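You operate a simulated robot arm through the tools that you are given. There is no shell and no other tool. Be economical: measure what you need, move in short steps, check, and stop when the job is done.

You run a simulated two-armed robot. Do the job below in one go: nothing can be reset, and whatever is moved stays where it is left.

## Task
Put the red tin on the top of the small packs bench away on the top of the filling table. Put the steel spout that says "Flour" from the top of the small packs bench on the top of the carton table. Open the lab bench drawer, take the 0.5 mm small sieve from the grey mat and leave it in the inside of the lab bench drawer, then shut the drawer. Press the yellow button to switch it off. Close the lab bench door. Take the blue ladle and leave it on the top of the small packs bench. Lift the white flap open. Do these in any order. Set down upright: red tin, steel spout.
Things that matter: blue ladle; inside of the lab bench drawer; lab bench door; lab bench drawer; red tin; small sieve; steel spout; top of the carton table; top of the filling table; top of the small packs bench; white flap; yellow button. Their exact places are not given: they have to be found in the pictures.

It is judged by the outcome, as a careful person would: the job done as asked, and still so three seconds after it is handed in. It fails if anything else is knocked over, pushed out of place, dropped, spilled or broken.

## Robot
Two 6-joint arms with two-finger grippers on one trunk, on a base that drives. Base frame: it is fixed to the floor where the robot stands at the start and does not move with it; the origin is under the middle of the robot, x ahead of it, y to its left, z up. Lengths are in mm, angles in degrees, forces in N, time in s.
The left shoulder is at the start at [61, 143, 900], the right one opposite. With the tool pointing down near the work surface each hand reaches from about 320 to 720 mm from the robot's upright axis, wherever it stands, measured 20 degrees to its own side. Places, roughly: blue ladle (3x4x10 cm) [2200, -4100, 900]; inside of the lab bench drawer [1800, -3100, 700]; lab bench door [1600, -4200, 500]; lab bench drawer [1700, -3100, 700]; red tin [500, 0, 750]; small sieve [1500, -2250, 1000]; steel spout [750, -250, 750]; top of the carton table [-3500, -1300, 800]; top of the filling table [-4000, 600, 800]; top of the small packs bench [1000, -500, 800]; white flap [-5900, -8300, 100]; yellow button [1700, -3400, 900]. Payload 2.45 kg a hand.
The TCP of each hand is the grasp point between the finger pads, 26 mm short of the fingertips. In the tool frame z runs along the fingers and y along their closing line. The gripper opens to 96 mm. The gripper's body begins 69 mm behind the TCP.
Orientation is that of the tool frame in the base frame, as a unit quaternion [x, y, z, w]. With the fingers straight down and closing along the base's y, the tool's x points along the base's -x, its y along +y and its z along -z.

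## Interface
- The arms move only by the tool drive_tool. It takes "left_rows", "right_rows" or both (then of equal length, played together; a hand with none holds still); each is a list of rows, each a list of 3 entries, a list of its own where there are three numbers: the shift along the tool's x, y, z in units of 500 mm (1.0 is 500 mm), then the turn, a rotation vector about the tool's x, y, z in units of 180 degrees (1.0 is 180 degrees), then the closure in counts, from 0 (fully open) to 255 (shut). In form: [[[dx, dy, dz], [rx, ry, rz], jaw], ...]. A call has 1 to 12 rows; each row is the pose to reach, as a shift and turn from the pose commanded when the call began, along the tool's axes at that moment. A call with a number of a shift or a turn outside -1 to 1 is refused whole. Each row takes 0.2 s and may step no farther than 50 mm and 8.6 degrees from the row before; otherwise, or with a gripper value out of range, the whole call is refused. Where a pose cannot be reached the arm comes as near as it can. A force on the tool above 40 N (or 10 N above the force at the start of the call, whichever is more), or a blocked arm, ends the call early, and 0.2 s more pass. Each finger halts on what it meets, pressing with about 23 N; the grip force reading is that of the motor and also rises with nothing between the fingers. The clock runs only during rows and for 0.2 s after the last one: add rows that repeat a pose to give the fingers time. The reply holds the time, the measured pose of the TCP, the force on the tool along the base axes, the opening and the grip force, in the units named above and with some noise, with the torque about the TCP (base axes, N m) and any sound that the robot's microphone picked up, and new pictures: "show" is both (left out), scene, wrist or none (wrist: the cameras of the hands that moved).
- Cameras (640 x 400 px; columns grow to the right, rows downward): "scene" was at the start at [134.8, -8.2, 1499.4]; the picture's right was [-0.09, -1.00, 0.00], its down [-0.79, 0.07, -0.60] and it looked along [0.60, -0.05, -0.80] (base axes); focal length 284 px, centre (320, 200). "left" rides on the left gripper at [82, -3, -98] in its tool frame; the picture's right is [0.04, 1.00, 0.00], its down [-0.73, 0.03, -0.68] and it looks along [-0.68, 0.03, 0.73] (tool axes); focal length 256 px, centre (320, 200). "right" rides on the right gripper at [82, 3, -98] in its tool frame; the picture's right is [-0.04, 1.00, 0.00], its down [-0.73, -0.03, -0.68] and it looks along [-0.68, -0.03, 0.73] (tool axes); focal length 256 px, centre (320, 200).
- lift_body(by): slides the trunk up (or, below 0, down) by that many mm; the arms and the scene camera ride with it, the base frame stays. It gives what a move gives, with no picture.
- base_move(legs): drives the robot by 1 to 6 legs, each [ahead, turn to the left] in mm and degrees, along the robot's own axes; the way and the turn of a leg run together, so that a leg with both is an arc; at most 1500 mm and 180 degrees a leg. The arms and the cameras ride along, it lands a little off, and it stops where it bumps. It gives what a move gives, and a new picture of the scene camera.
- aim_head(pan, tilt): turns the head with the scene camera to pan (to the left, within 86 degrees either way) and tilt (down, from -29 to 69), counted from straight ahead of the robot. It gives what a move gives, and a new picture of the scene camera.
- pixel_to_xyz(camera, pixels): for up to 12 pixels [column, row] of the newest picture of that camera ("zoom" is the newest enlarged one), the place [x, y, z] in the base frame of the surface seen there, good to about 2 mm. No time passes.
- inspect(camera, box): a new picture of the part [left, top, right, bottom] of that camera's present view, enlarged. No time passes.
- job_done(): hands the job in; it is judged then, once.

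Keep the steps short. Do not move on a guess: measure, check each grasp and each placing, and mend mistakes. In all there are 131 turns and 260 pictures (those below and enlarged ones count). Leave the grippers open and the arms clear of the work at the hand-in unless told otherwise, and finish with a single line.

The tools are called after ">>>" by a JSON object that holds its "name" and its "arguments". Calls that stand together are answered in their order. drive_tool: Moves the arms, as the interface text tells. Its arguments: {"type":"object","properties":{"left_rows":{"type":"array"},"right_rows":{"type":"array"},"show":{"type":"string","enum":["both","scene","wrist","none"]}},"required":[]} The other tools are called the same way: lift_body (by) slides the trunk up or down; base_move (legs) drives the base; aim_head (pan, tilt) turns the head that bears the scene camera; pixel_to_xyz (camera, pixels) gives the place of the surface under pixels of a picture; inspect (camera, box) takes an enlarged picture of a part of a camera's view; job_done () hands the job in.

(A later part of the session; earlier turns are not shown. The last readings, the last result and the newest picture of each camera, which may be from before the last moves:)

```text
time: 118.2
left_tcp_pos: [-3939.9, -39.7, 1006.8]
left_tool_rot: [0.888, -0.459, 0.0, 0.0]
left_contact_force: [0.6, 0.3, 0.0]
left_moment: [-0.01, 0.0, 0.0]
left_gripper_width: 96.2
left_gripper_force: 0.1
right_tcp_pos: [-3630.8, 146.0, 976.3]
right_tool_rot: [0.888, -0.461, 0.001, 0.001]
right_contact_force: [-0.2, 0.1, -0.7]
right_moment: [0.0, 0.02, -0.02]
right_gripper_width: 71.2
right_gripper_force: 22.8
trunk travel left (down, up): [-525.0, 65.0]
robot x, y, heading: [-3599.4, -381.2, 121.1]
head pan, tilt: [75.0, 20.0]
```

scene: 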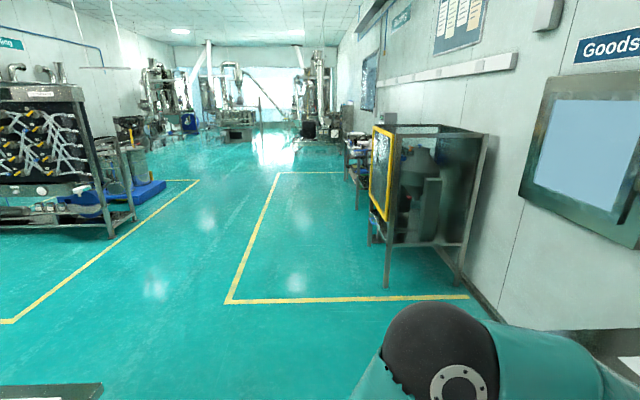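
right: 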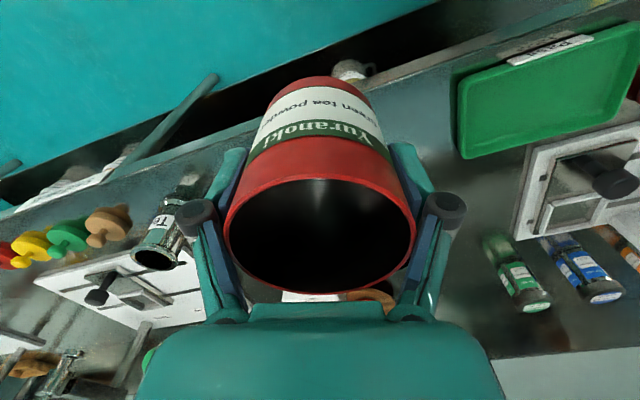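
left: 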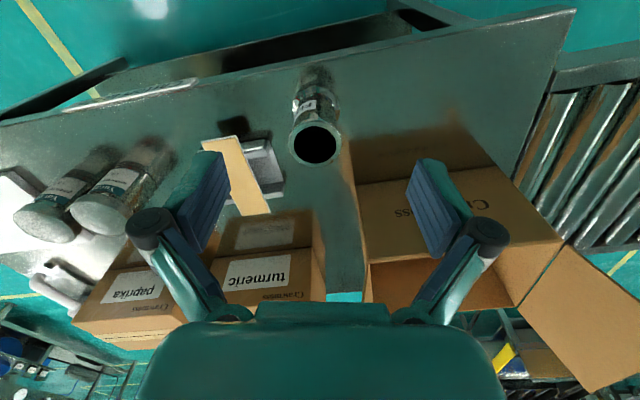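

Target for the tin: (-3585,420), between yellow lid and scale. Drive 180 mm forward (tin bottom stays ~925, above everything there).

>>> {"name": "base_move", "arguments": {"legs": [[180, 0]]}}

>>> {"name": "aim_head", "arguments": {"pan": -25, "tilt": 50}}

```text
time: 119.8
left_tcp_pos: [-4032.7, 120.0, 1006.0]
left_tool_rot: [0.888, -0.46, 0.001, 0.0]
left_contact_force: [0.1, 0.4, -0.6]
left_moment: [-0.04, -0.01, 0.02]
left_gripper_width: 95.9
left_gripper_force: 0.1
right_tcp_pos: [-3723.5, 304.3, 974.8]
right_tool_rot: [0.887, -0.462, 0.001, 0.002]
right_contact_force: [-0.8, 0.1, -1.2]
right_moment: [-0.04, -0.02, 0.01]
right_gripper_width: 71.5
right_gripper_force: 22.7
trunk travel left (down, up): [-525.0, 65.0]
robot x, y, heading: [-3690.2, -221.1, 120.6]
head pan, tilt: [75.0, 20.0]
```

scene: 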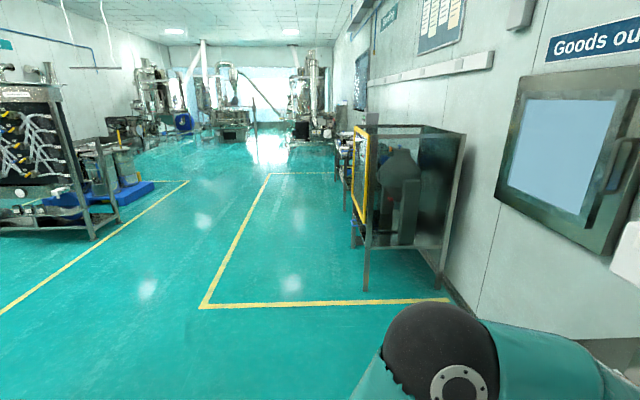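

```text
time: 121.5
left_tcp_pos: [-4033.1, 118.0, 1007.7]
left_tool_rot: [0.887, -0.461, 0.0, 0.0]
left_contact_force: [-1.0, -0.1, -0.8]
left_moment: [0.02, -0.02, -0.05]
left_gripper_width: 96.1
left_gripper_force: 0.1
right_tcp_pos: [-3724.0, 304.1, 976.8]
right_tool_rot: [0.887, -0.462, 0.001, 0.001]
right_contact_force: [0.3, 0.1, -0.7]
right_moment: [0.0, 0.0, 0.04]
right_gripper_width: 71.4
right_gripper_force: 22.9
trunk travel left (down, up): [-525.0, 65.0]
robot x, y, heading: [-3693.4, -221.2, 120.4]
head pan, tilt: [-25.0, 50.0]
```

scene: 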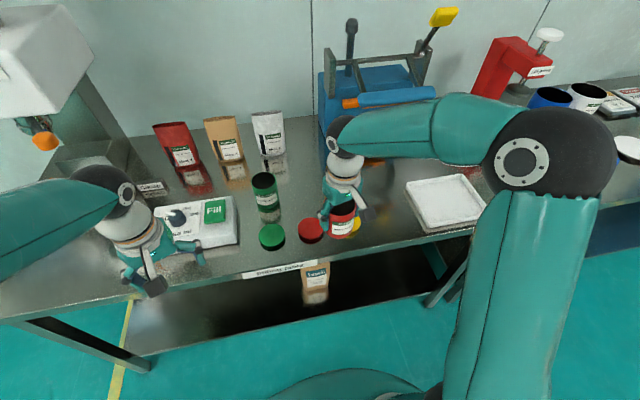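

Move the right hand 179 mm to its right and 29 mm forward, slowly, then look.

>>> {"name": "drive_tool", "arguments": {"right_rows": [[[-0.006, -0.03, 0], [0, 0, 0], 255], [[-0.016, -0.08, 0], [0, 0, 0], 255], [[-0.025, -0.13, 0], [0, 0, 0], 255], [[-0.035, -0.18, 0], [0, 0, 0], 255], [[-0.045, -0.23, 0], [0, 0, 0], 255], [[-0.05, -0.28, 0], [0, 0, 0], 255], [[-0.056, -0.33, 0], [0, 0, 0], 255], [[-0.059, -0.357, 0], [0, 0, 0], 255], [[-0.059, -0.357, 0.04], [0, 0, 0], 255], [[-0.059, -0.357, 0.09], [0, 0, 0], 255]]}}

```text
time: 123.7
left_tcp_pos: [-4032.1, 118.8, 1006.8]
left_tool_rot: [0.887, -0.461, -0.001, 0.0]
left_contact_force: [0.1, -0.3, -0.1]
left_moment: [-0.02, 0.01, 0.01]
left_gripper_width: 95.8
left_gripper_force: 0.0
right_tcp_pos: [-3593.3, 432.3, 931.9]
right_tool_rot: [0.887, -0.462, 0.001, 0.002]
right_contact_force: [-0.8, 0.0, -0.7]
right_moment: [0.0, -0.02, 0.0]
right_gripper_width: 71.6
right_gripper_force: 23.2
trunk travel left (down, up): [-525.0, 65.0]
robot x, y, heading: [-3692.3, -222.2, 120.9]
head pan, tilt: [-25.0, 50.0]
```

scene: 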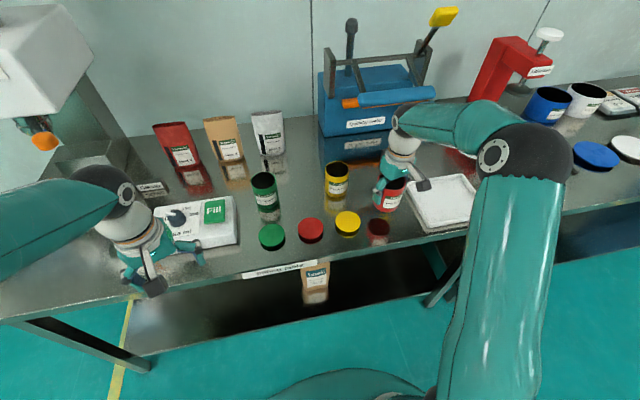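
right: 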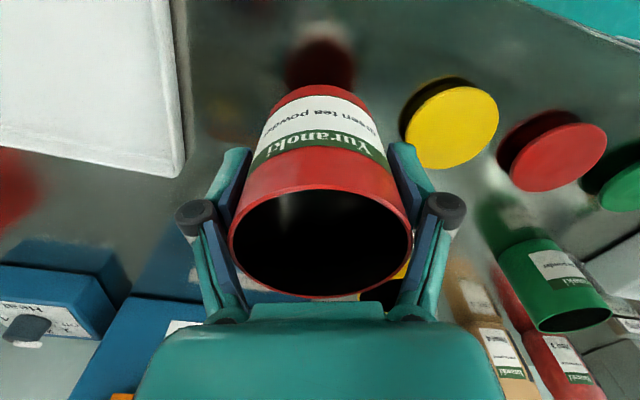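

Spot is free beneath (reflection at (320,65) between scale and lid). Lower to z≈873.

>>> {"name": "drive_tool", "arguments": {"right_rows": [[[0, 0, 0.03], [0, 0, 0], 255], [[0, 0, 0.06], [0, 0, 0], 255], [[0, 0, 0.09], [0, 0, 0], 255], [[0, 0, 0.108], [0, 0, 0], 255], [[0, 0, 0.116], [0, 0, 0], 255], [[0, 0, 0.119], [0, 0, 0], 255]], "show": "wrist"}}

>>> {"name": "pixel_to_xyz", "arguments": {"camera": "right", "pixels": [[320, 293], [232, 228], [411, 228], [320, 186], [320, 85]]}}

```text
time: 125.1
left_tcp_pos: [-4032.5, 117.9, 1007.7]
left_tool_rot: [0.888, -0.461, 0.0, 0.0]
left_contact_force: [0.0, 0.0, -0.6]
left_moment: [0.02, 0.04, -0.01]
left_gripper_width: 96.1
left_gripper_force: 0.1
right_tcp_pos: [-3592.9, 429.4, 872.3]
right_tool_rot: [0.887, -0.461, 0.001, 0.001]
right_contact_force: [-0.5, 0.3, -0.5]
right_moment: [-0.01, 0.0, 0.0]
right_gripper_width: 71.5
right_gripper_force: 22.6
trunk travel left (down, up): [-525.0, 65.0]
robot x, y, heading: [-3693.5, -225.2, 120.8]
head pan, tilt: [-25.0, 50.0]
```

right: 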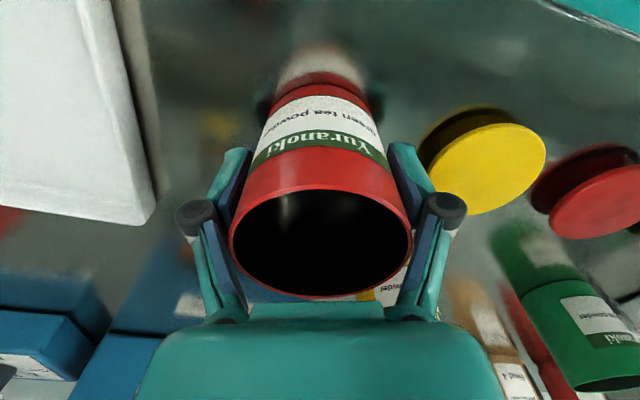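

```text
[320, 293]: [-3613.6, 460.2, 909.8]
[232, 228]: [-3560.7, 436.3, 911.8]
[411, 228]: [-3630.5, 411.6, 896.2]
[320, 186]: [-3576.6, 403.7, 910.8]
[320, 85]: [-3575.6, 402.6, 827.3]
```

Bottom is at ~820 = table. Lower 1 mm, open to ~86 mm, rise and retreat.

>>> {"name": "drive_tool", "arguments": {"right_rows": [[[0, 0, 0.002], [0, 0, 0], 255], [[0, 0, 0.002], [0, 0, 0], 150], [[0, 0, 0.002], [0, 0, 0], 26], [[0, 0, 0.002], [0, 0, 0], 26], [[0, 0, -0.03], [0, 0, 0], 26], [[0, 0, -0.08], [0, 0, 0], 26], [[0, 0, -0.16], [0, 0, 0], 26], [[0, 0, -0.25], [0, 0, 0], 26], [[0.06, 0.02, -0.28], [0, 0, 0], 0], [[0.14, 0.06, -0.28], [0, 0, 0], 0], [[0.22, 0.1, -0.28], [0, 0, 0], 0]]}}

```text
time: 127.5
left_tcp_pos: [-4031.8, 117.6, 1005.5]
left_tool_rot: [0.888, -0.461, -0.001, 0.0]
left_contact_force: [-0.2, 0.2, 0.8]
left_moment: [-0.01, -0.02, -0.03]
left_gripper_width: 95.7
left_gripper_force: 0.2
right_tcp_pos: [-3568.9, 309.1, 1010.6]
right_tool_rot: [0.887, -0.462, 0.001, 0.001]
right_contact_force: [-0.2, -0.6, -0.2]
right_moment: [0.01, 0.0, -0.02]
right_gripper_width: 96.0
right_gripper_force: 0.1
trunk travel left (down, up): [-525.0, 65.0]
robot x, y, heading: [-3695.8, -220.6, 120.6]
head pan, tilt: [-25.0, 50.0]
```

scene: 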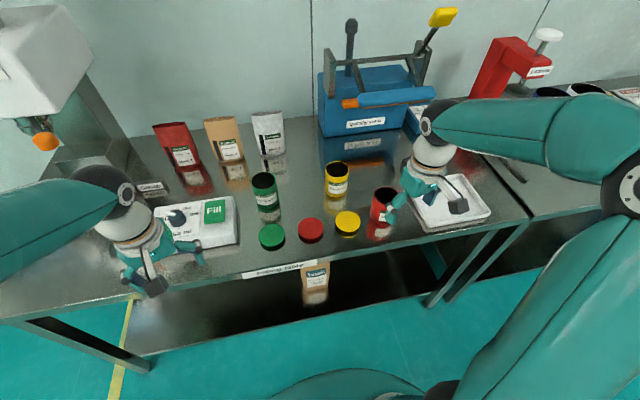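
right: 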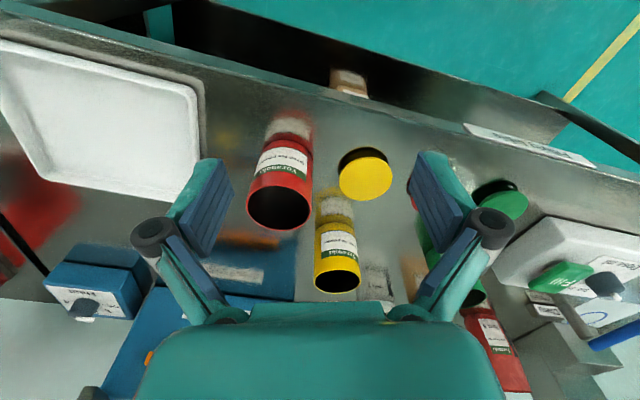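

Red tin stands on the filling table. Next the white flap far down the hall. Pull both hands in, back off and turn left to look down the hall.

>>> {"name": "drive_tool", "arguments": {"left_rows": [[[0.08, 0, -0.04], [0, 0, 0], 0], [[0.16, 0, -0.08], [0, 0, 0], 0], [[0.2, 0, -0.1], [0, 0, 0], 0]], "right_rows": [[[0.08, 0.04, -0.04], [0, 0, 0], 0], [[0.14, 0.08, -0.08], [0, 0, 0], 0], [[0.18, 0.1, -0.1], [0, 0, 0], 0]], "show": "none"}}

>>> {"name": "base_move", "arguments": {"legs": [[-120, 0], [0, 40], [0, 40]]}}

>>> {"name": "aim_head", "arguments": {"pan": 30, "tilt": 18}}

```text
time: 128.3
left_tcp_pos: [-3971.3, 33.4, 1060.2]
left_tool_rot: [0.888, -0.46, -0.001, 0.0]
left_contact_force: [0.2, -0.2, -0.3]
left_moment: [-0.02, 0.02, 0.0]
left_gripper_width: 96.0
left_gripper_force: 0.0
right_tcp_pos: [-3560.3, 210.1, 1062.9]
right_tool_rot: [0.887, -0.461, 0.001, -0.001]
right_contact_force: [-0.6, -0.2, -0.1]
right_moment: [0.02, 0.01, -0.01]
right_gripper_width: 96.1
right_gripper_force: 0.1
trunk travel left (down, up): [-525.0, 65.0]
robot x, y, heading: [-3693.3, -224.8, 120.5]
head pan, tilt: [-25.0, 50.0]
```

```text
time: 133.4
left_tcp_pos: [-3961.1, -525.5, 1060.1]
left_tool_rot: [0.987, 0.163, 0.001, -0.002]
left_contact_force: [0.4, -0.4, 0.0]
left_moment: [0.05, 0.01, 0.01]
left_gripper_width: 95.9
left_gripper_force: 0.0
right_tcp_pos: [-4014.5, -80.3, 1063.9]
right_tool_rot: [0.987, 0.161, 0.002, -0.001]
right_contact_force: [0.4, -0.5, 0.2]
right_moment: [0.03, -0.03, 0.0]
right_gripper_width: 96.0
right_gripper_force: 0.0
trunk travel left (down, up): [-525.0, 65.0]
robot x, y, heading: [-3639.5, -292.7, -165.2]
head pan, tilt: [-25.0, 50.0]
stopped in leg 3: the robot was blocked; the commanded pose is now the measured one
```

scene: 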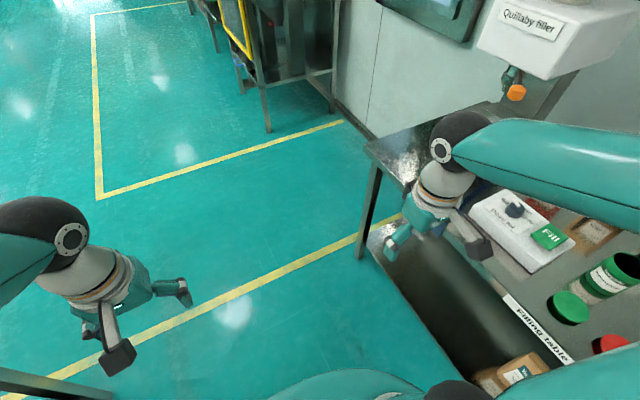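

```text
time: 134.7
left_tcp_pos: [-3962.5, -523.4, 1059.7]
left_tool_rot: [0.987, 0.162, 0.001, -0.001]
left_contact_force: [0.0, -0.2, 0.0]
left_moment: [0.0, -0.01, -0.01]
left_gripper_width: 95.8
left_gripper_force: 0.1
right_tcp_pos: [-4014.9, -79.6, 1064.0]
right_tool_rot: [0.987, 0.16, 0.001, -0.001]
right_contact_force: [-0.5, -0.3, 0.1]
right_moment: [-0.04, 0.0, -0.01]
right_gripper_width: 95.9
right_gripper_force: 0.0
trunk travel left (down, up): [-525.0, 65.0]
robot x, y, heading: [-3638.5, -291.1, -165.1]
head pan, tilt: [30.0, 18.0]
```

scene: 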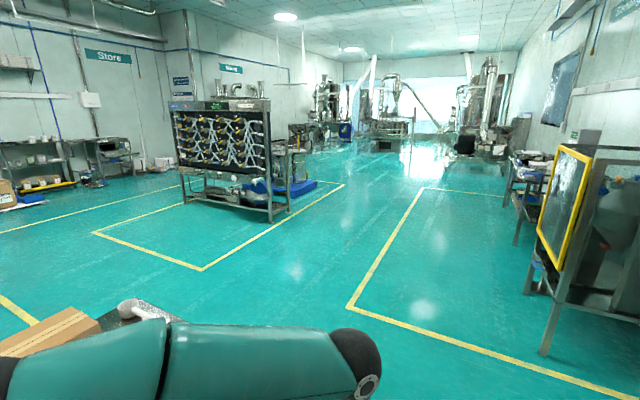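

The flap's rough direction (heading -106) is around column 163 here. Zoom there.

>>> {"name": "inspect", "arguments": {"camera": "scene", "box": [0, 70, 200, 220]}}

>>> {"name": "pixel_to_xyz", "arguments": {"camera": "scene", "pixels": [[160, 165], [115, 150], [140, 185], [202, 268], [95, 232], [270, 215], [180, 195], [60, 183], [30, 190], [120, 180], [160, 178], [345, 185]]}}

```text
2.67 times, centred on (100, 145) of scene
```

zoom: 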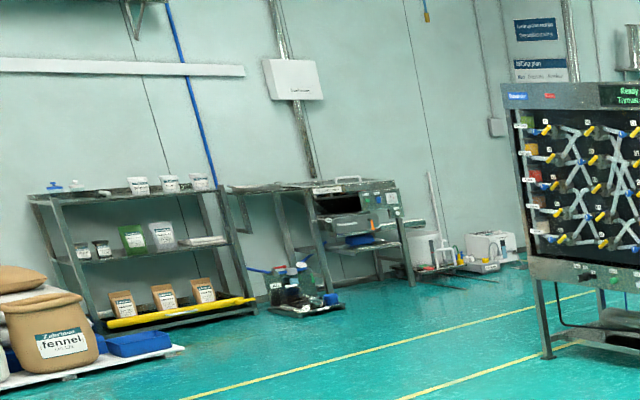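

```text
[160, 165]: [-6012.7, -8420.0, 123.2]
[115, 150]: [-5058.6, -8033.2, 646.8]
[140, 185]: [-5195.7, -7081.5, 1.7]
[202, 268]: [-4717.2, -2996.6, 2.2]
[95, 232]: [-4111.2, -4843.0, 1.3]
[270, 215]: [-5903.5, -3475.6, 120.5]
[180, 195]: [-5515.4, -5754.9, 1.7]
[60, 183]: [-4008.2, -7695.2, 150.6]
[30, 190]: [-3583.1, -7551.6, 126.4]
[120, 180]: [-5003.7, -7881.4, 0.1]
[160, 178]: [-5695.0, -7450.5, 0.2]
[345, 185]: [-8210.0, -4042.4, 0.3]
```

That's a grey device on the floor at about (-6010,-8420,123), likely with the white flap. Drive: forward 1180, turn left ~89°, then down the open aisle 2900 mm (clear of the rack's zone starting at u 5300).

>>> {"name": "base_move", "arguments": {"legs": [[1180, 0], [0, 45], [0, 45], [1450, 0], [1450, 0]]}}

```text
time: 144.7
left_tcp_pos: [-4650.6, -951.0, 1059.7]
left_tool_rot: [0.69, 0.724, -0.001, -0.001]
left_contact_force: [0.5, 0.1, 0.1]
left_moment: [-0.02, 0.0, 0.01]
left_gripper_width: 96.3
left_gripper_force: 0.1
right_tcp_pos: [-5092.3, -878.7, 1063.7]
right_tool_rot: [0.691, 0.723, 0.0, -0.003]
right_contact_force: [0.8, -1.0, 0.9]
right_moment: [0.05, 0.01, 0.0]
right_gripper_width: 96.0
right_gripper_force: 0.0
trunk travel left (down, up): [-525.0, 65.0]
robot x, y, heading: [-4823.1, -575.4, -90.1]
head pan, tilt: [30.0, 18.0]
stopped in leg 3: the robot was blocked; the commanded pose is now the measured one
```

scene: 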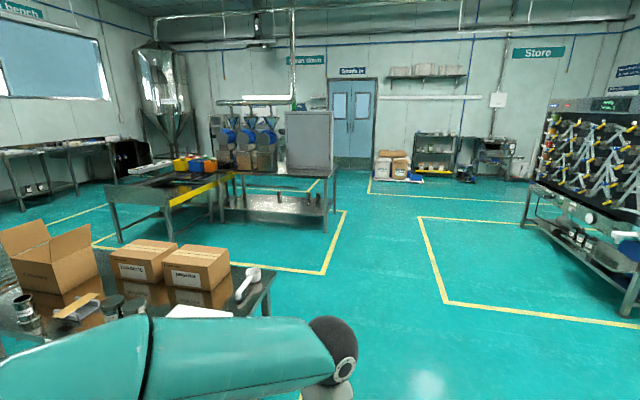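

Turns add up to ~76° per call, so I split. Now at u≈4790; turn left 16° and drive 4350 along the aisle.

>>> {"name": "base_move", "arguments": {"legs": [[0, 16], [1450, 0], [1450, 0], [1450, 0]]}}

>>> {"name": "base_move", "arguments": {"legs": [[0, -57]]}}

>>> {"name": "aim_head", "arguments": {"pan": 0, "tilt": 18}}

```text
time: 166.9
left_tcp_pos: [-3417.0, -5111.7, 1060.2]
left_tool_rot: [0.58, 0.815, 0.0, 0.0]
left_contact_force: [0.2, 0.1, 0.4]
left_moment: [0.04, -0.01, -0.01]
left_gripper_width: 95.8
left_gripper_force: 0.2
right_tcp_pos: [-3862.2, -5165.9, 1062.9]
right_tool_rot: [0.582, 0.813, 0.001, -0.001]
right_contact_force: [-0.1, 0.0, 0.5]
right_moment: [0.02, 0.02, 0.01]
right_gripper_width: 95.8
right_gripper_force: 0.0
trunk travel left (down, up): [-525.0, 65.0]
robot x, y, heading: [-3685.2, -4799.1, -73.7]
head pan, tilt: [30.0, 18.0]
```

scene: 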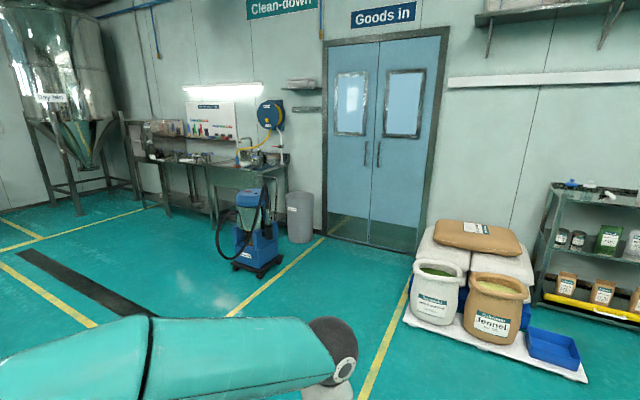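

```text
time: 170.2
left_tcp_pos: [-3809.6, -5191.1, 1063.0]
left_tool_rot: [0.902, 0.431, 0.001, -0.001]
left_contact_force: [-0.1, -0.2, -0.6]
left_moment: [0.01, 0.02, -0.01]
left_gripper_width: 95.9
left_gripper_force: 0.1
right_tcp_pos: [-4091.1, -4845.0, 1064.2]
right_tool_rot: [0.903, 0.43, 0.002, 0.0]
right_contact_force: [-0.1, 0.0, 0.5]
right_moment: [0.04, 0.02, -0.01]
right_gripper_width: 96.1
right_gripper_force: 0.0
trunk travel left (down, up): [-525.0, 65.0]
robot x, y, heading: [-3666.6, -4819.5, -131.6]
head pan, tilt: [30.0, 18.0]
```

scene: 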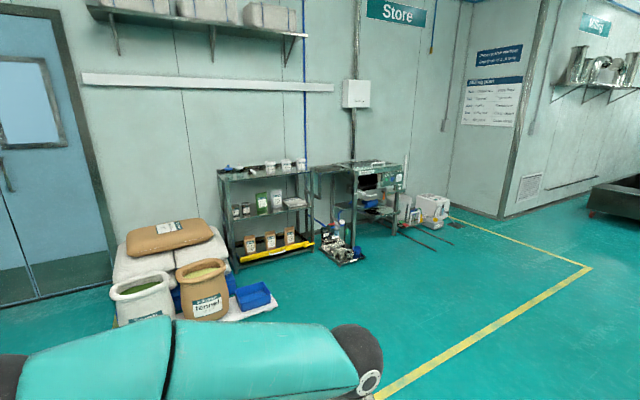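

```text
time: 171.2
left_tcp_pos: [-3808.3, -5192.5, 1060.9]
left_tool_rot: [0.902, 0.432, 0.0, 0.0]
left_contact_force: [-0.2, 0.4, -0.2]
left_moment: [0.02, 0.0, -0.02]
left_gripper_width: 96.2
left_gripper_force: 0.0
right_tcp_pos: [-4091.6, -4846.5, 1065.5]
right_tool_rot: [0.903, 0.43, 0.002, -0.001]
right_contact_force: [0.0, -0.5, -0.2]
right_moment: [0.0, -0.02, 0.02]
right_gripper_width: 95.8
right_gripper_force: 0.2
trunk travel left (down, up): [-525.0, 65.0]
robot x, y, heading: [-3670.7, -4815.5, -131.6]
head pan, tilt: [0.0, 18.0]
```

scene: 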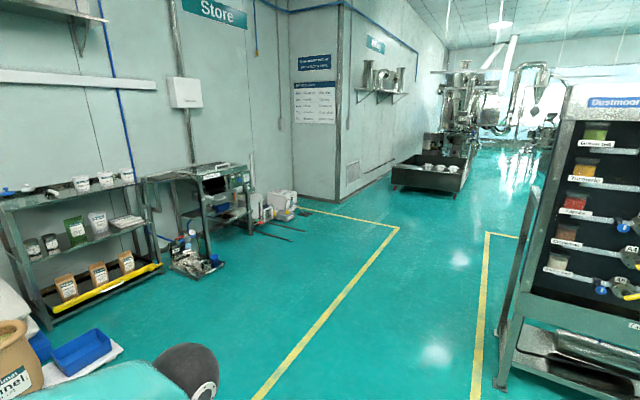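

The device is now nearer at (282,203). Zoom and measure.

>>> {"name": "inspect", "arguments": {"camera": "scene", "box": [240, 175, 320, 250]}}

>>> {"name": "pixel_to_xyz", "arguments": {"camera": "zoom", "pixels": [[340, 180], [440, 170], [320, 270], [440, 270], [360, 130], [240, 200], [100, 380], [500, 350], [200, 280], [380, 260]]}}

```text
5.33 times, centred on (280, 212) of scene
```

zoom: 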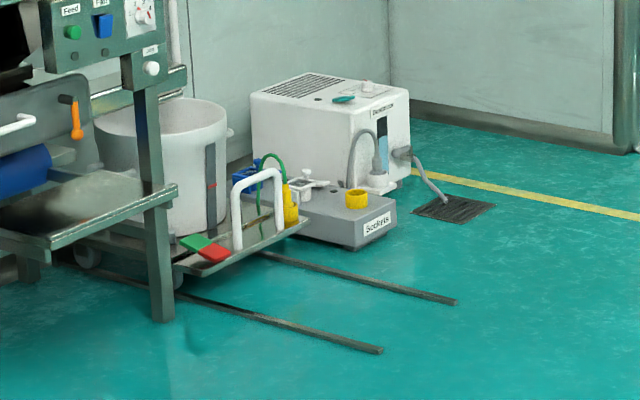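

```text
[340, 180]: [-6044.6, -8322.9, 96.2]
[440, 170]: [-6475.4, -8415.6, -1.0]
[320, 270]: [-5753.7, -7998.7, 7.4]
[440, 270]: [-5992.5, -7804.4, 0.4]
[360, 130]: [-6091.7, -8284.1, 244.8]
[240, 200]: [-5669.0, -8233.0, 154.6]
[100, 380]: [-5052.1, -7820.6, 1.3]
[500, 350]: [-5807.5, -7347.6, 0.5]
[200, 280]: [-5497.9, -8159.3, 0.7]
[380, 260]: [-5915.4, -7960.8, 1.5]
```

The grey box is labelled "Sockets", with a small white socket cover – the white flap. Measure rack legs, floor rails, and path before driving.

>>> {"name": "pixel_to_xyz", "arguments": {"camera": "scene", "pixels": [[500, 388], [555, 185], [478, 350], [488, 235], [520, 150]]}}

>>> {"name": "pixel_to_xyz", "arguments": {"camera": "zoom", "pixels": [[456, 301], [380, 351], [300, 183], [272, 183], [352, 190], [300, 165], [350, 240], [385, 205], [440, 200], [250, 245]]}}

```text
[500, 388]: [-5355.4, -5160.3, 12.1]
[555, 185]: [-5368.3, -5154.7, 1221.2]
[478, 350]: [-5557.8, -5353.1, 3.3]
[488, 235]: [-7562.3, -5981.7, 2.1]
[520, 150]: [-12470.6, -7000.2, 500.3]
```

```text
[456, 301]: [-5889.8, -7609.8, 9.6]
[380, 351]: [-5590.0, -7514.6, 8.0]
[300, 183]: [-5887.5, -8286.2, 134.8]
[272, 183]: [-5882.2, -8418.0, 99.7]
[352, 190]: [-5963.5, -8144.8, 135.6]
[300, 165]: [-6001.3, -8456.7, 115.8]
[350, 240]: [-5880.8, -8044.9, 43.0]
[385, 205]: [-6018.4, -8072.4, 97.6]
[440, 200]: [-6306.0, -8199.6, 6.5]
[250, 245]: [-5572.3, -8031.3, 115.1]
```

Flap at about (-5887,-8286,135). I plan to stand at (-6280,-7760), clear of floor rails ending at (-5890,-7610). Drive there in steps.

>>> {"name": "base_move", "arguments": {"legs": [[0, -5], [1065, 0], [1065, 0], [1065, 0], [0, 26]]}}

>>> {"name": "aim_head", "arguments": {"pan": 20, "tilt": 40}}

```text
time: 189.0
left_tcp_pos: [-6054.6, -7353.0, 1061.9]
left_tool_rot: [0.822, 0.569, 0.0, 0.001]
left_contact_force: [-0.4, -0.5, 0.3]
left_moment: [-0.03, -0.01, -0.01]
left_gripper_width: 95.8
left_gripper_force: 0.1
right_tcp_pos: [-6432.7, -7111.2, 1065.3]
right_tool_rot: [0.823, 0.568, 0.002, -0.001]
right_contact_force: [-0.2, -0.7, 0.0]
right_moment: [-0.03, 0.01, 0.01]
right_gripper_width: 95.8
right_gripper_force: 0.0
trunk travel left (down, up): [-525.0, 65.0]
robot x, y, heading: [-6045.2, -6951.1, -113.5]
head pan, tilt: [0.0, 18.0]
```

scene: 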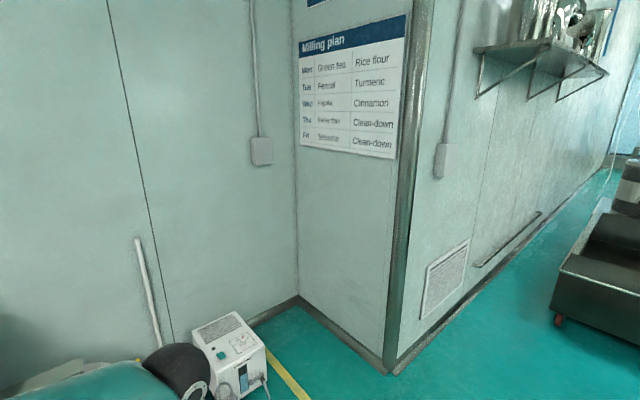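

```text
time: 189.9
left_tcp_pos: [-6055.7, -7352.3, 1061.8]
left_tool_rot: [0.822, 0.57, 0.0, 0.001]
left_contact_force: [0.6, -0.4, 0.7]
left_moment: [0.03, -0.01, 0.01]
left_gripper_width: 95.8
left_gripper_force: 0.1
right_tcp_pos: [-6433.8, -7111.1, 1063.9]
right_tool_rot: [0.823, 0.568, 0.002, 0.0]
right_contact_force: [0.3, -0.5, -0.5]
right_moment: [0.0, -0.02, 0.0]
right_gripper_width: 96.0
right_gripper_force: 0.1
trunk travel left (down, up): [-525.0, 65.0]
robot x, y, heading: [-6047.5, -6950.3, -113.3]
head pan, tilt: [20.0, 40.0]
```

scene: 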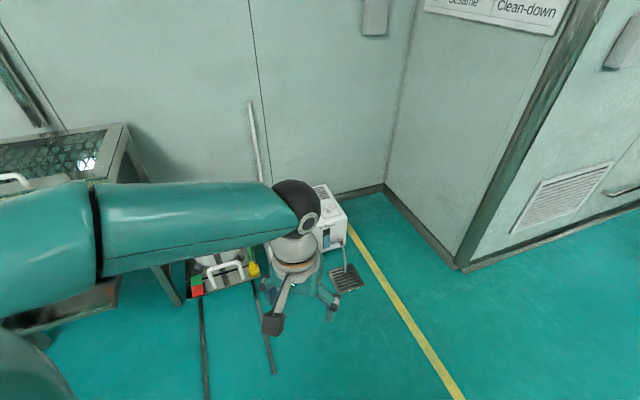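

>>> {"name": "pixel_to_xyz", "arguments": {"camera": "scene", "pixels": [[460, 270], [386, 188], [275, 375], [205, 395], [345, 280], [325, 245], [400, 330], [255, 270], [362, 285], [345, 210], [264, 300]]}}

```text
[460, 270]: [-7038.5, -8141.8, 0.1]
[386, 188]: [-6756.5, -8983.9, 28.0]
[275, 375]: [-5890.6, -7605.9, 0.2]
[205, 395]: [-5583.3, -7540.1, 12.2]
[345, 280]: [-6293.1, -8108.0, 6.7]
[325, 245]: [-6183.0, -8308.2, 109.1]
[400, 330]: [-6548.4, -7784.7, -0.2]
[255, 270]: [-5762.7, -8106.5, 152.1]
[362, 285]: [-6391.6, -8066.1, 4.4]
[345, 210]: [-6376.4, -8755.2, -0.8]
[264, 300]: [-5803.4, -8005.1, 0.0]
```

P is clear. Drive 843 mm at heading -106, then turn left to face the flap (-53°).

>>> {"name": "base_move", "arguments": {"legs": [[0, 7.4], [843, 0], [0, 52]]}}

>>> {"name": "lift_body", "arguments": {"by": -300}}

>>> {"name": "aim_head", "arguments": {"pan": 0, "tilt": 55}}

```text
time: 197.7
left_tcp_pos: [-5928.9, -7968.9, 1061.6]
left_tool_rot: [0.431, 0.902, 0.0, 0.0]
left_contact_force: [0.8, -0.5, 0.1]
left_moment: [-0.02, -0.01, 0.0]
left_gripper_width: 95.9
left_gripper_force: 0.0
right_tcp_pos: [-6327.1, -8173.7, 1065.1]
right_tool_rot: [0.432, 0.902, 0.001, -0.002]
right_contact_force: [0.2, 0.5, 0.3]
right_moment: [-0.02, 0.03, 0.0]
right_gripper_width: 95.8
right_gripper_force: 0.0
trunk travel left (down, up): [-525.0, 65.0]
robot x, y, heading: [-6295.9, -7777.9, -53.6]
head pan, tilt: [20.0, 40.0]
```

scene: 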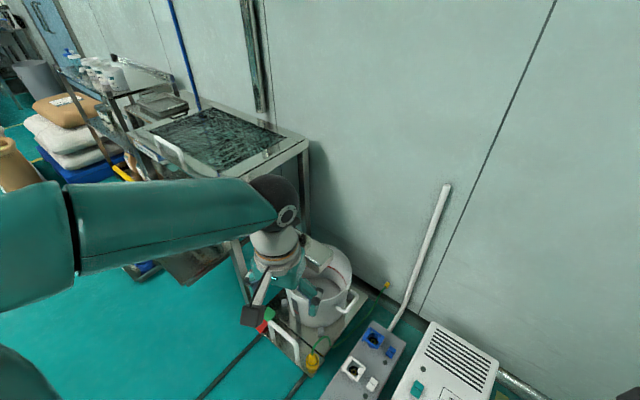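

```text
time: 200.7
left_tcp_pos: [-5928.4, -7969.5, 762.6]
left_tool_rot: [0.431, 0.902, 0.0, 0.0]
left_contact_force: [-0.7, -0.6, -0.3]
left_moment: [0.04, 0.0, -0.01]
left_gripper_width: 96.2
left_gripper_force: 0.0
right_tcp_pos: [-6326.4, -8174.0, 766.4]
right_tool_rot: [0.432, 0.902, 0.001, -0.002]
right_contact_force: [-0.2, 0.0, 0.2]
right_moment: [-0.01, -0.02, -0.03]
right_gripper_width: 95.6
right_gripper_force: 0.0
trunk travel left (down, up): [-225.0, 365.0]
robot x, y, heading: [-6295.4, -7779.9, -53.6]
head pan, tilt: [20.0, 40.0]
```

```text
time: 201.5
left_tcp_pos: [-5929.1, -7969.9, 761.9]
left_tool_rot: [0.43, 0.903, 0.0, -0.001]
left_contact_force: [0.0, 0.0, -0.8]
left_moment: [0.01, 0.01, 0.0]
left_gripper_width: 96.0
left_gripper_force: 0.0
right_tcp_pos: [-6328.7, -8173.4, 766.4]
right_tool_rot: [0.432, 0.902, 0.002, -0.002]
right_contact_force: [-0.3, -0.5, 0.1]
right_moment: [0.0, 0.02, 0.02]
right_gripper_width: 95.8
right_gripper_force: 0.1
trunk travel left (down, up): [-225.0, 365.0]
robot x, y, heading: [-6295.6, -7779.6, -53.7]
head pan, tilt: [0.0, 55.0]
```

scene: 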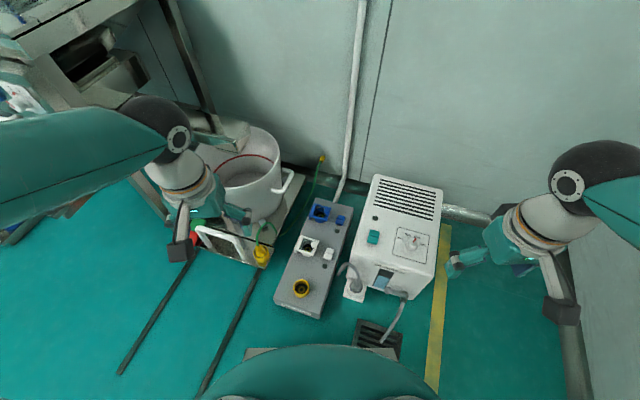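

>>> {"name": "inspect", "arguments": {"camera": "scene", "box": [260, 180, 380, 320]}}

>>> {"name": "pixel_to_xyz", "arguments": {"camera": "scene", "pixels": [[307, 247], [328, 254], [302, 237], [316, 245], [300, 252], [310, 257], [341, 220], [320, 212], [302, 287], [290, 235], [295, 250], [340, 260]]}}

```text
2.86 times, centred on (320, 250) of scene
```

zoom: 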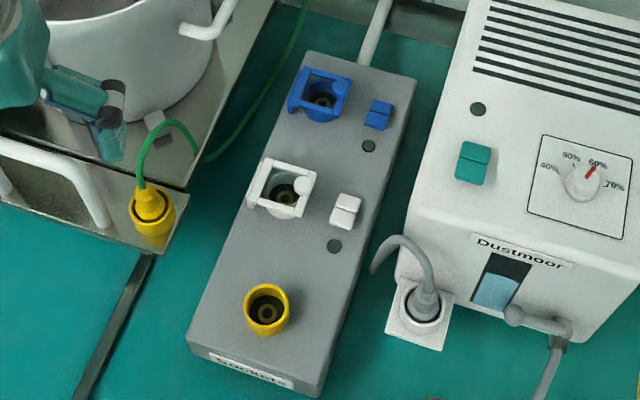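

```text
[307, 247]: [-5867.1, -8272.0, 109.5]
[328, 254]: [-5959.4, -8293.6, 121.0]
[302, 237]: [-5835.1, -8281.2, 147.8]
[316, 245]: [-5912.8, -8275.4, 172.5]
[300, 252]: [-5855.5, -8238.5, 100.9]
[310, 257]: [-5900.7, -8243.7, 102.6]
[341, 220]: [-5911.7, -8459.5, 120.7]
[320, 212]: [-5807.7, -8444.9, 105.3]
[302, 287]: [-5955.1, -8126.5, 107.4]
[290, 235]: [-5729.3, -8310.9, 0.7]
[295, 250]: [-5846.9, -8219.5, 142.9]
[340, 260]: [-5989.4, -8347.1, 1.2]
```

I see the white hinged piece over the white socket at (307,247). Bring the left wrist camera over it for a close look.

>>> {"name": "drive_tool", "arguments": {"left_rows": [[[0, -0.03, 0.08], [0, 0, 0], 0], [[0, -0.07, 0.16], [0, 0, 0], 0], [[0, -0.11, 0.24], [0, 0, 0], 0], [[0, -0.15, 0.32], [0, 0, 0], 0], [[0, -0.19, 0.4], [0, 0, 0], 0], [[0, -0.23, 0.48], [0, 0, 0], 0], [[0, -0.26, 0.56], [0, 0, 0], 0], [[0, -0.284, 0.64], [0, 0, 0], 0], [[0, -0.284, 0.68], [0, 0, 0], 0]], "show": "wrist"}}

```text
time: 203.5
left_tcp_pos: [-6037.4, -8057.1, 424.8]
left_tool_rot: [0.43, 0.903, -0.001, -0.001]
left_contact_force: [0.3, 0.0, -0.3]
left_moment: [0.0, -0.01, -0.03]
left_gripper_width: 96.1
left_gripper_force: 0.1
right_tcp_pos: [-6327.8, -8174.4, 765.9]
right_tool_rot: [0.432, 0.902, 0.002, -0.001]
right_contact_force: [-0.1, 0.7, -1.3]
right_moment: [-0.05, 0.02, -0.02]
right_gripper_width: 95.8
right_gripper_force: 0.0
trunk travel left (down, up): [-225.0, 365.0]
robot x, y, heading: [-6295.9, -7776.4, -53.6]
head pan, tilt: [0.0, 55.0]
```

left: 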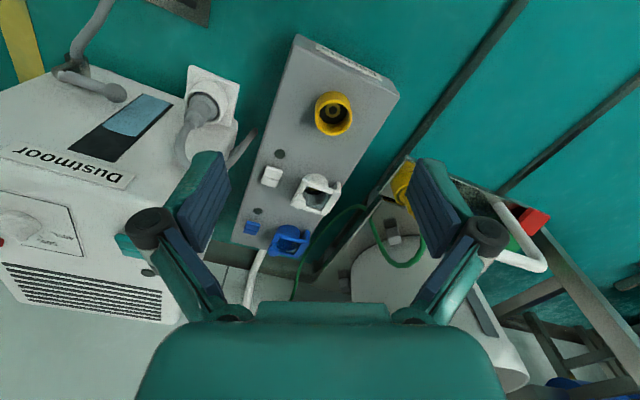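

>>> {"name": "inspect", "arguments": {"camera": "left", "box": [250, 150, 370, 260]}}

>>> {"name": "pixel_to_xyz", "arguments": {"camera": "zoom", "pixels": [[300, 160], [390, 120], [480, 140], [470, 185], [380, 180], [300, 240], [380, 310], [240, 290], [350, 270], [420, 310], [475, 165], [330, 140]]}}

```text
3.64 times, centred on (310, 205) of left
```

zoom: 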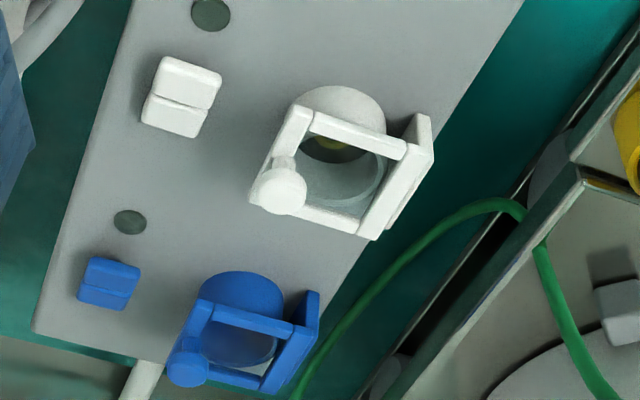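

```text
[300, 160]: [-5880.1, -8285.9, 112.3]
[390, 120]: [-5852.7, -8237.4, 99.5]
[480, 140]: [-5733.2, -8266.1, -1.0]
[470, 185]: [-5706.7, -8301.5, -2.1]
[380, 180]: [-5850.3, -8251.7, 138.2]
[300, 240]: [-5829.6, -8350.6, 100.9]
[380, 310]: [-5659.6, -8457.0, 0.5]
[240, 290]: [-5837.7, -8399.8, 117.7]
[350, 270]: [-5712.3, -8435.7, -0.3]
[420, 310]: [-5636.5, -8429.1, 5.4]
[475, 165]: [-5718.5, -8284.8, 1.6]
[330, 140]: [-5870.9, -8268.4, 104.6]
```

The flap is a square frame with a knob at its left (283,190) and hinge at the right (zoom 405,180). Measure these.

>>> {"name": "pixel_to_xyz", "arguments": {"camera": "zoom", "pixels": [[283, 188], [275, 205], [283, 165], [296, 116], [262, 190], [355, 130], [400, 150], [400, 190], [375, 225], [425, 125], [335, 215], [418, 170]]}}

```text
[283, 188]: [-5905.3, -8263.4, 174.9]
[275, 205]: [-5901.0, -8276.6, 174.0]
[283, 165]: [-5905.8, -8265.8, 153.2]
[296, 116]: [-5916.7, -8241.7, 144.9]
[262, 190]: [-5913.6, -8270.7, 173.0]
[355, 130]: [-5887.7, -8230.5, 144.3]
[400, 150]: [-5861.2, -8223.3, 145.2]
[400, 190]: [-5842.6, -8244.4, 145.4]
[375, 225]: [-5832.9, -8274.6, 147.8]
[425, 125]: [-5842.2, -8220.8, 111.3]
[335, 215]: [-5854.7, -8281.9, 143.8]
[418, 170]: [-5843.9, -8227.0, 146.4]
```

Knob at about (-5905,-8267), top z 175, hinge line on the far-left side. I lower the trunk 200 mm more, then bring the left hand above the knob, yawed -73° so the fingers close parallel to the hinge (the knob can then pivot).

>>> {"name": "lift_body", "arguments": {"by": -200}}

>>> {"name": "drive_tool", "arguments": {"left_rows": [[[-0.05, -0.004, -0.04], [0, 0, -0.04], 0], [[-0.1, -0.008, -0.05], [0, 0, -0.08], 0], [[-0.15, -0.012, -0.05], [0, 0, -0.12], 0], [[-0.2, -0.016, -0.05], [0, 0, -0.16], 0], [[-0.25, -0.02, -0.05], [0, 0, -0.2], 0], [[-0.3, -0.024, -0.05], [0, 0, -0.24], 0], [[-0.35, -0.028, -0.05], [0, 0, -0.28], 0], [[-0.4, -0.032, -0.05], [0, 0, -0.32], 0], [[-0.45, -0.036, -0.05], [0, 0, -0.36], 0], [[-0.494, -0.036, -0.05], [0, 0, -0.403], 0], [[-0.494, -0.036, -0.05], [0, 0, -0.403], 0]]}}

```text
time: 205.7
left_tcp_pos: [-6037.0, -8056.8, 224.0]
left_tool_rot: [0.431, 0.902, 0.0, 0.0]
left_contact_force: [0.3, -0.2, 0.5]
left_moment: [-0.01, 0.0, 0.02]
left_gripper_width: 95.7
left_gripper_force: 0.0
right_tcp_pos: [-6327.8, -8173.6, 564.8]
right_tool_rot: [0.433, 0.902, 0.001, -0.001]
right_contact_force: [0.6, -0.5, 0.8]
right_moment: [-0.03, 0.01, -0.01]
right_gripper_width: 96.0
right_gripper_force: 0.0
trunk travel left (down, up): [-25.0, 565.0]
robot x, y, heading: [-6297.5, -7778.4, -53.5]
head pan, tilt: [0.0, 55.0]
```

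```text
time: 208.1
left_tcp_pos: [-5896.3, -8261.7, 247.1]
left_tool_rot: [-0.189, 0.982, 0.001, -0.001]
left_contact_force: [-0.5, -0.3, 0.3]
left_moment: [0.0, -0.03, 0.01]
left_gripper_width: 96.0
left_gripper_force: 0.1
right_tcp_pos: [-6326.6, -8172.4, 567.1]
right_tool_rot: [0.432, 0.902, 0.0, -0.002]
right_contact_force: [-0.8, 0.4, -0.5]
right_moment: [-0.01, 0.05, -0.01]
right_gripper_width: 96.0
right_gripper_force: 0.0
trunk travel left (down, up): [-25.0, 565.0]
robot x, y, heading: [-6294.0, -7778.1, -53.6]
head pan, tilt: [0.0, 55.0]
```

scene: 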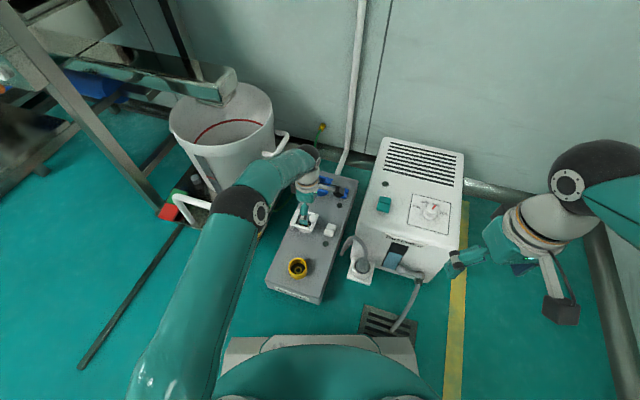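
left: 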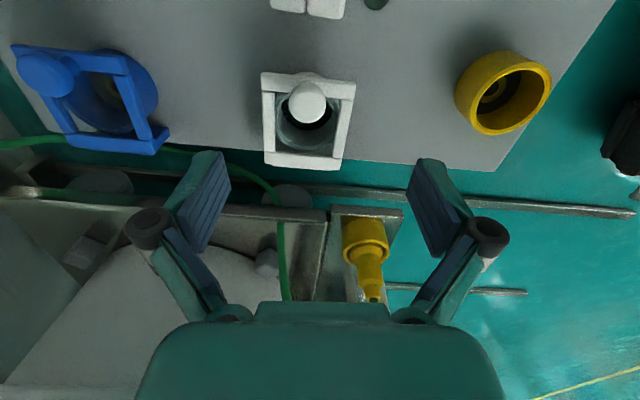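

Orientation lines up nicely: knob at (308,100), hinge edge at row ~160. Measure the knob precisely.

>>> {"name": "pixel_to_xyz", "arguments": {"camera": "left", "pixels": [[308, 100], [292, 102], [324, 102], [308, 118], [308, 86], [265, 80], [352, 88], [270, 162], [340, 165], [305, 160], [310, 78]]}}

>>> {"name": "inspect", "arguments": {"camera": "left", "box": [240, 50, 380, 190]}}

```text
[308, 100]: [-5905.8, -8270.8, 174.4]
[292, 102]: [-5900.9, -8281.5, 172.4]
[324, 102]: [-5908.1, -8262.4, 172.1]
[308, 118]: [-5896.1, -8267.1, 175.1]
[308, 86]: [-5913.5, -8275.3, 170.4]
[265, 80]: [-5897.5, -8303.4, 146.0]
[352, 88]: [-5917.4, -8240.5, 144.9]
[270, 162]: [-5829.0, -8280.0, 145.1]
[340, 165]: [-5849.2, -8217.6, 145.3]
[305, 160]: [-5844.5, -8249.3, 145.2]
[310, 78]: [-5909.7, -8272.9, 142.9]
```

```text
2.86 times, centred on (310, 120) of left
```

zoom: 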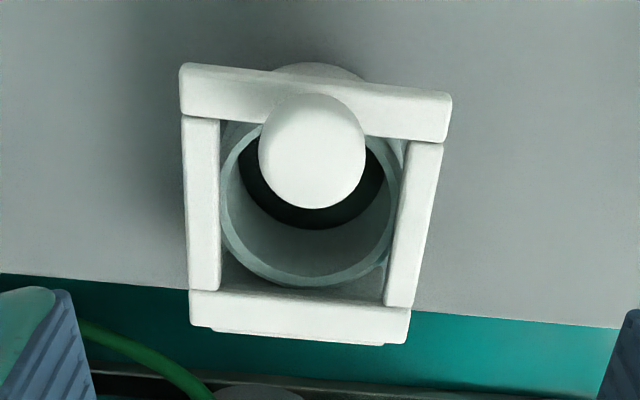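

Knob centre (-5905,-8271). Go down to z≈175 around it and close.

>>> {"name": "drive_tool", "arguments": {"left_rows": [[[0.023, -0.01, 0.05], [0, 0, 0], 0], [[0.023, -0.01, 0.1], [0, 0, 0], 0], [[0.023, -0.01, 0.143], [0, 0, 0], 0], [[0.023, -0.01, 0.143], [0, 0, 0], 255], [[0.023, -0.01, 0.143], [0, 0, 0], 255], [[0.023, -0.01, 0.143], [0, 0, 0], 255], [[0.023, -0.01, 0.143], [0, 0, 0], 255], [[0.023, -0.01, 0.143], [0, 0, 0], 255]], "show": "wrist"}}

```text
time: 209.8
left_tcp_pos: [-5902.6, -8273.1, 178.9]
left_tool_rot: [-0.187, 0.982, -0.01, 0.002]
left_contact_force: [17.4, -34.7, -0.3]
left_moment: [-0.26, -0.32, 0.02]
left_gripper_width: 24.6
left_gripper_force: 44.8
right_tcp_pos: [-6327.5, -8174.5, 565.4]
right_tool_rot: [0.432, 0.902, 0.0, -0.001]
right_contact_force: [0.6, 0.4, 0.4]
right_moment: [-0.01, 0.0, 0.0]
right_gripper_width: 96.0
right_gripper_force: 0.1
trunk travel left (down, up): [-25.0, 565.0]
robot x, y, heading: [-6297.0, -7776.2, -53.6]
head pan, tilt: [0.0, 55.0]
```

left: 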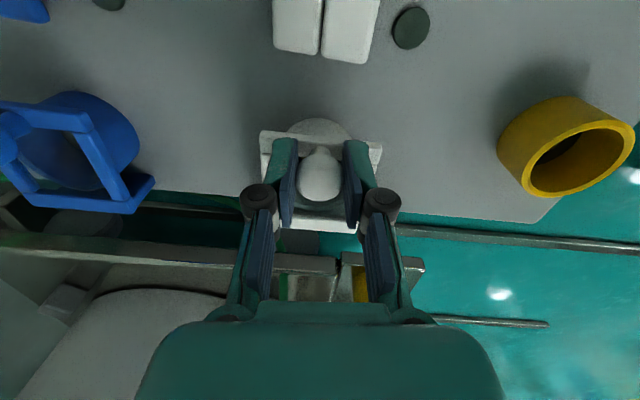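

The knob pushes the hand sideways (-39 N along tool y): off-centre. Shift -4 mm along tool y while closed.

>>> {"name": "drive_tool", "arguments": {"left_rows": [[[0, -0.004, 0], [0, 0, 0], 255], [[0, -0.008, 0], [0, 0, 0], 255], [[0, -0.008, 0], [0, 0, 0], 255]], "show": "none"}}

```text
time: 210.7
left_tcp_pos: [-5902.2, -8273.8, 178.2]
left_tool_rot: [-0.187, 0.982, -0.004, 0.001]
left_contact_force: [9.6, -15.3, 12.7]
left_moment: [0.15, -1.13, -0.02]
left_gripper_width: 24.4
left_gripper_force: 45.0
right_tcp_pos: [-6328.1, -8172.7, 566.1]
right_tool_rot: [0.432, 0.902, 0.001, -0.001]
right_contact_force: [-0.1, -0.1, -0.2]
right_moment: [0.0, 0.01, 0.01]
right_gripper_width: 96.1
right_gripper_force: 0.1
trunk travel left (down, up): [-25.0, 565.0]
robot x, y, heading: [-6298.0, -7776.3, -53.6]
head pan, tilt: [0.0, 55.0]
```

Better. Now follow the flap's arc about the hinge (radius ~72) to about 60°, with a little more sideways correction.

>>> {"name": "drive_tool", "arguments": {"left_rows": [[[0, -0.005, 0], [0, 0, 0], 255], [[-0.005, -0.005, -0.012], [0, 0, 0], 255], [[-0.01, -0.005, -0.023], [0, 0, 0], 255], [[-0.023, -0.005, -0.044], [0, 0, 0], 255], [[-0.04, -0.005, -0.063], [0, 0, 0], 255], [[-0.06, -0.005, -0.078], [0, 0, 0], 255], [[-0.083, -0.005, -0.089], [0, 0, 0], 255], [[-0.107, -0.005, -0.097], [0, 0, 0], 255]]}}

```text
time: 212.4
left_tcp_pos: [-5850.0, -8255.9, 227.2]
left_tool_rot: [-0.187, 0.982, 0.0, 0.001]
left_contact_force: [-1.7, -4.1, 3.3]
left_moment: [0.04, 0.16, 0.0]
left_gripper_width: 21.8
left_gripper_force: 45.0
right_tcp_pos: [-6328.8, -8172.6, 566.8]
right_tool_rot: [0.432, 0.902, 0.0, -0.002]
right_contact_force: [0.4, -0.3, 0.2]
right_moment: [0.0, -0.01, -0.03]
right_gripper_width: 95.8
right_gripper_force: 0.0
trunk travel left (down, up): [-25.0, 565.0]
robot x, y, heading: [-6297.0, -7774.2, -53.5]
head pan, tilt: [0.0, 55.0]
```

scene: 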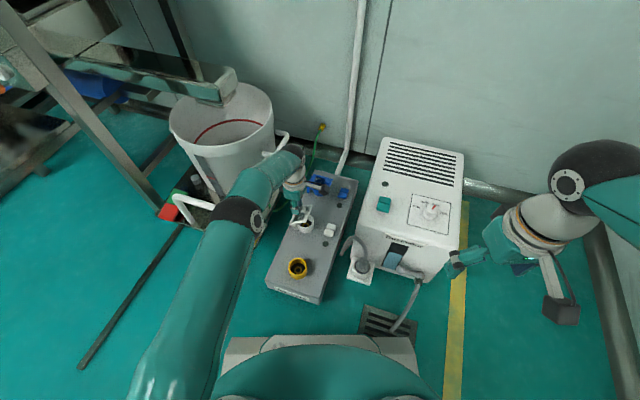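
left: 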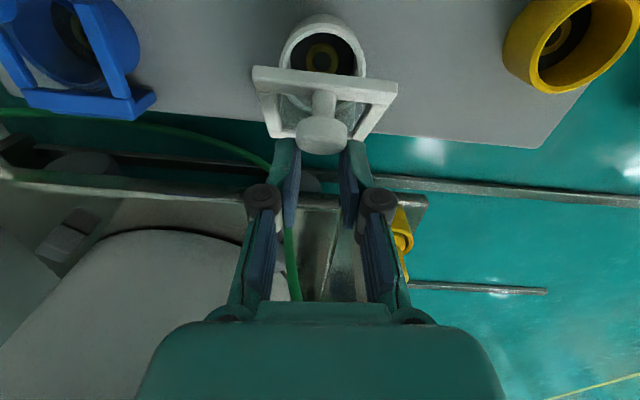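

The flap is swinging up well. Continue the arc to ~110°.

>>> {"name": "drive_tool", "arguments": {"left_rows": [[[-0.012, 0, -0.001], [0, 0, 0], 255], [[-0.025, 0, -0.003], [0, 0, 0], 255], [[-0.05, 0, -0.002], [0, 0, 0], 255], [[-0.074, 0, 0.004], [0, 0, 0], 255], [[-0.098, 0, 0.013], [0, 0, 0], 255], [[-0.119, 0, 0.027], [0, 0, 0], 255]]}}

```text
time: 213.8
left_tcp_pos: [-5797.2, -8234.4, 210.4]
left_tool_rot: [-0.188, 0.982, 0.0, 0.0]
left_contact_force: [-0.6, 0.1, -1.2]
left_moment: [0.05, 0.02, 0.01]
left_gripper_width: 0.0
left_gripper_force: 29.0
right_tcp_pos: [-6327.6, -8174.2, 566.2]
right_tool_rot: [0.432, 0.902, 0.001, -0.002]
right_contact_force: [-0.3, -0.8, 0.3]
right_moment: [-0.01, -0.04, -0.03]
right_gripper_width: 96.1
right_gripper_force: 0.0
trunk travel left (down, up): [-25.0, 565.0]
robot x, y, heading: [-6292.4, -7776.6, -53.3]
head pan, tilt: [0.0, 55.0]
```

scene: 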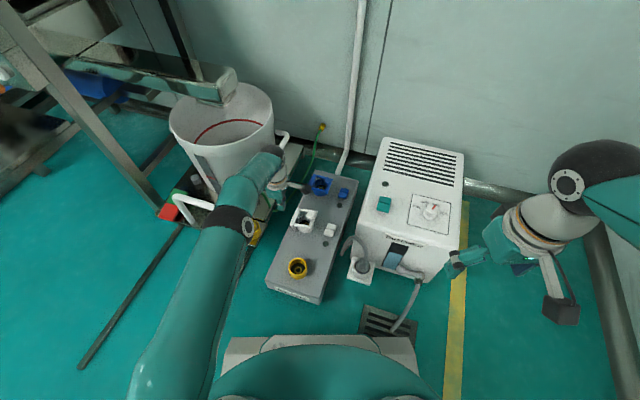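
left: 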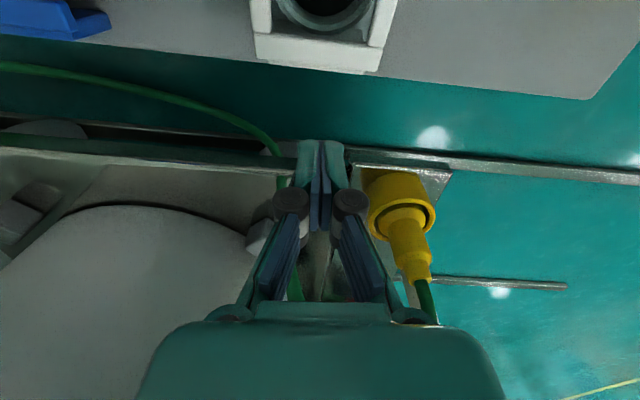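

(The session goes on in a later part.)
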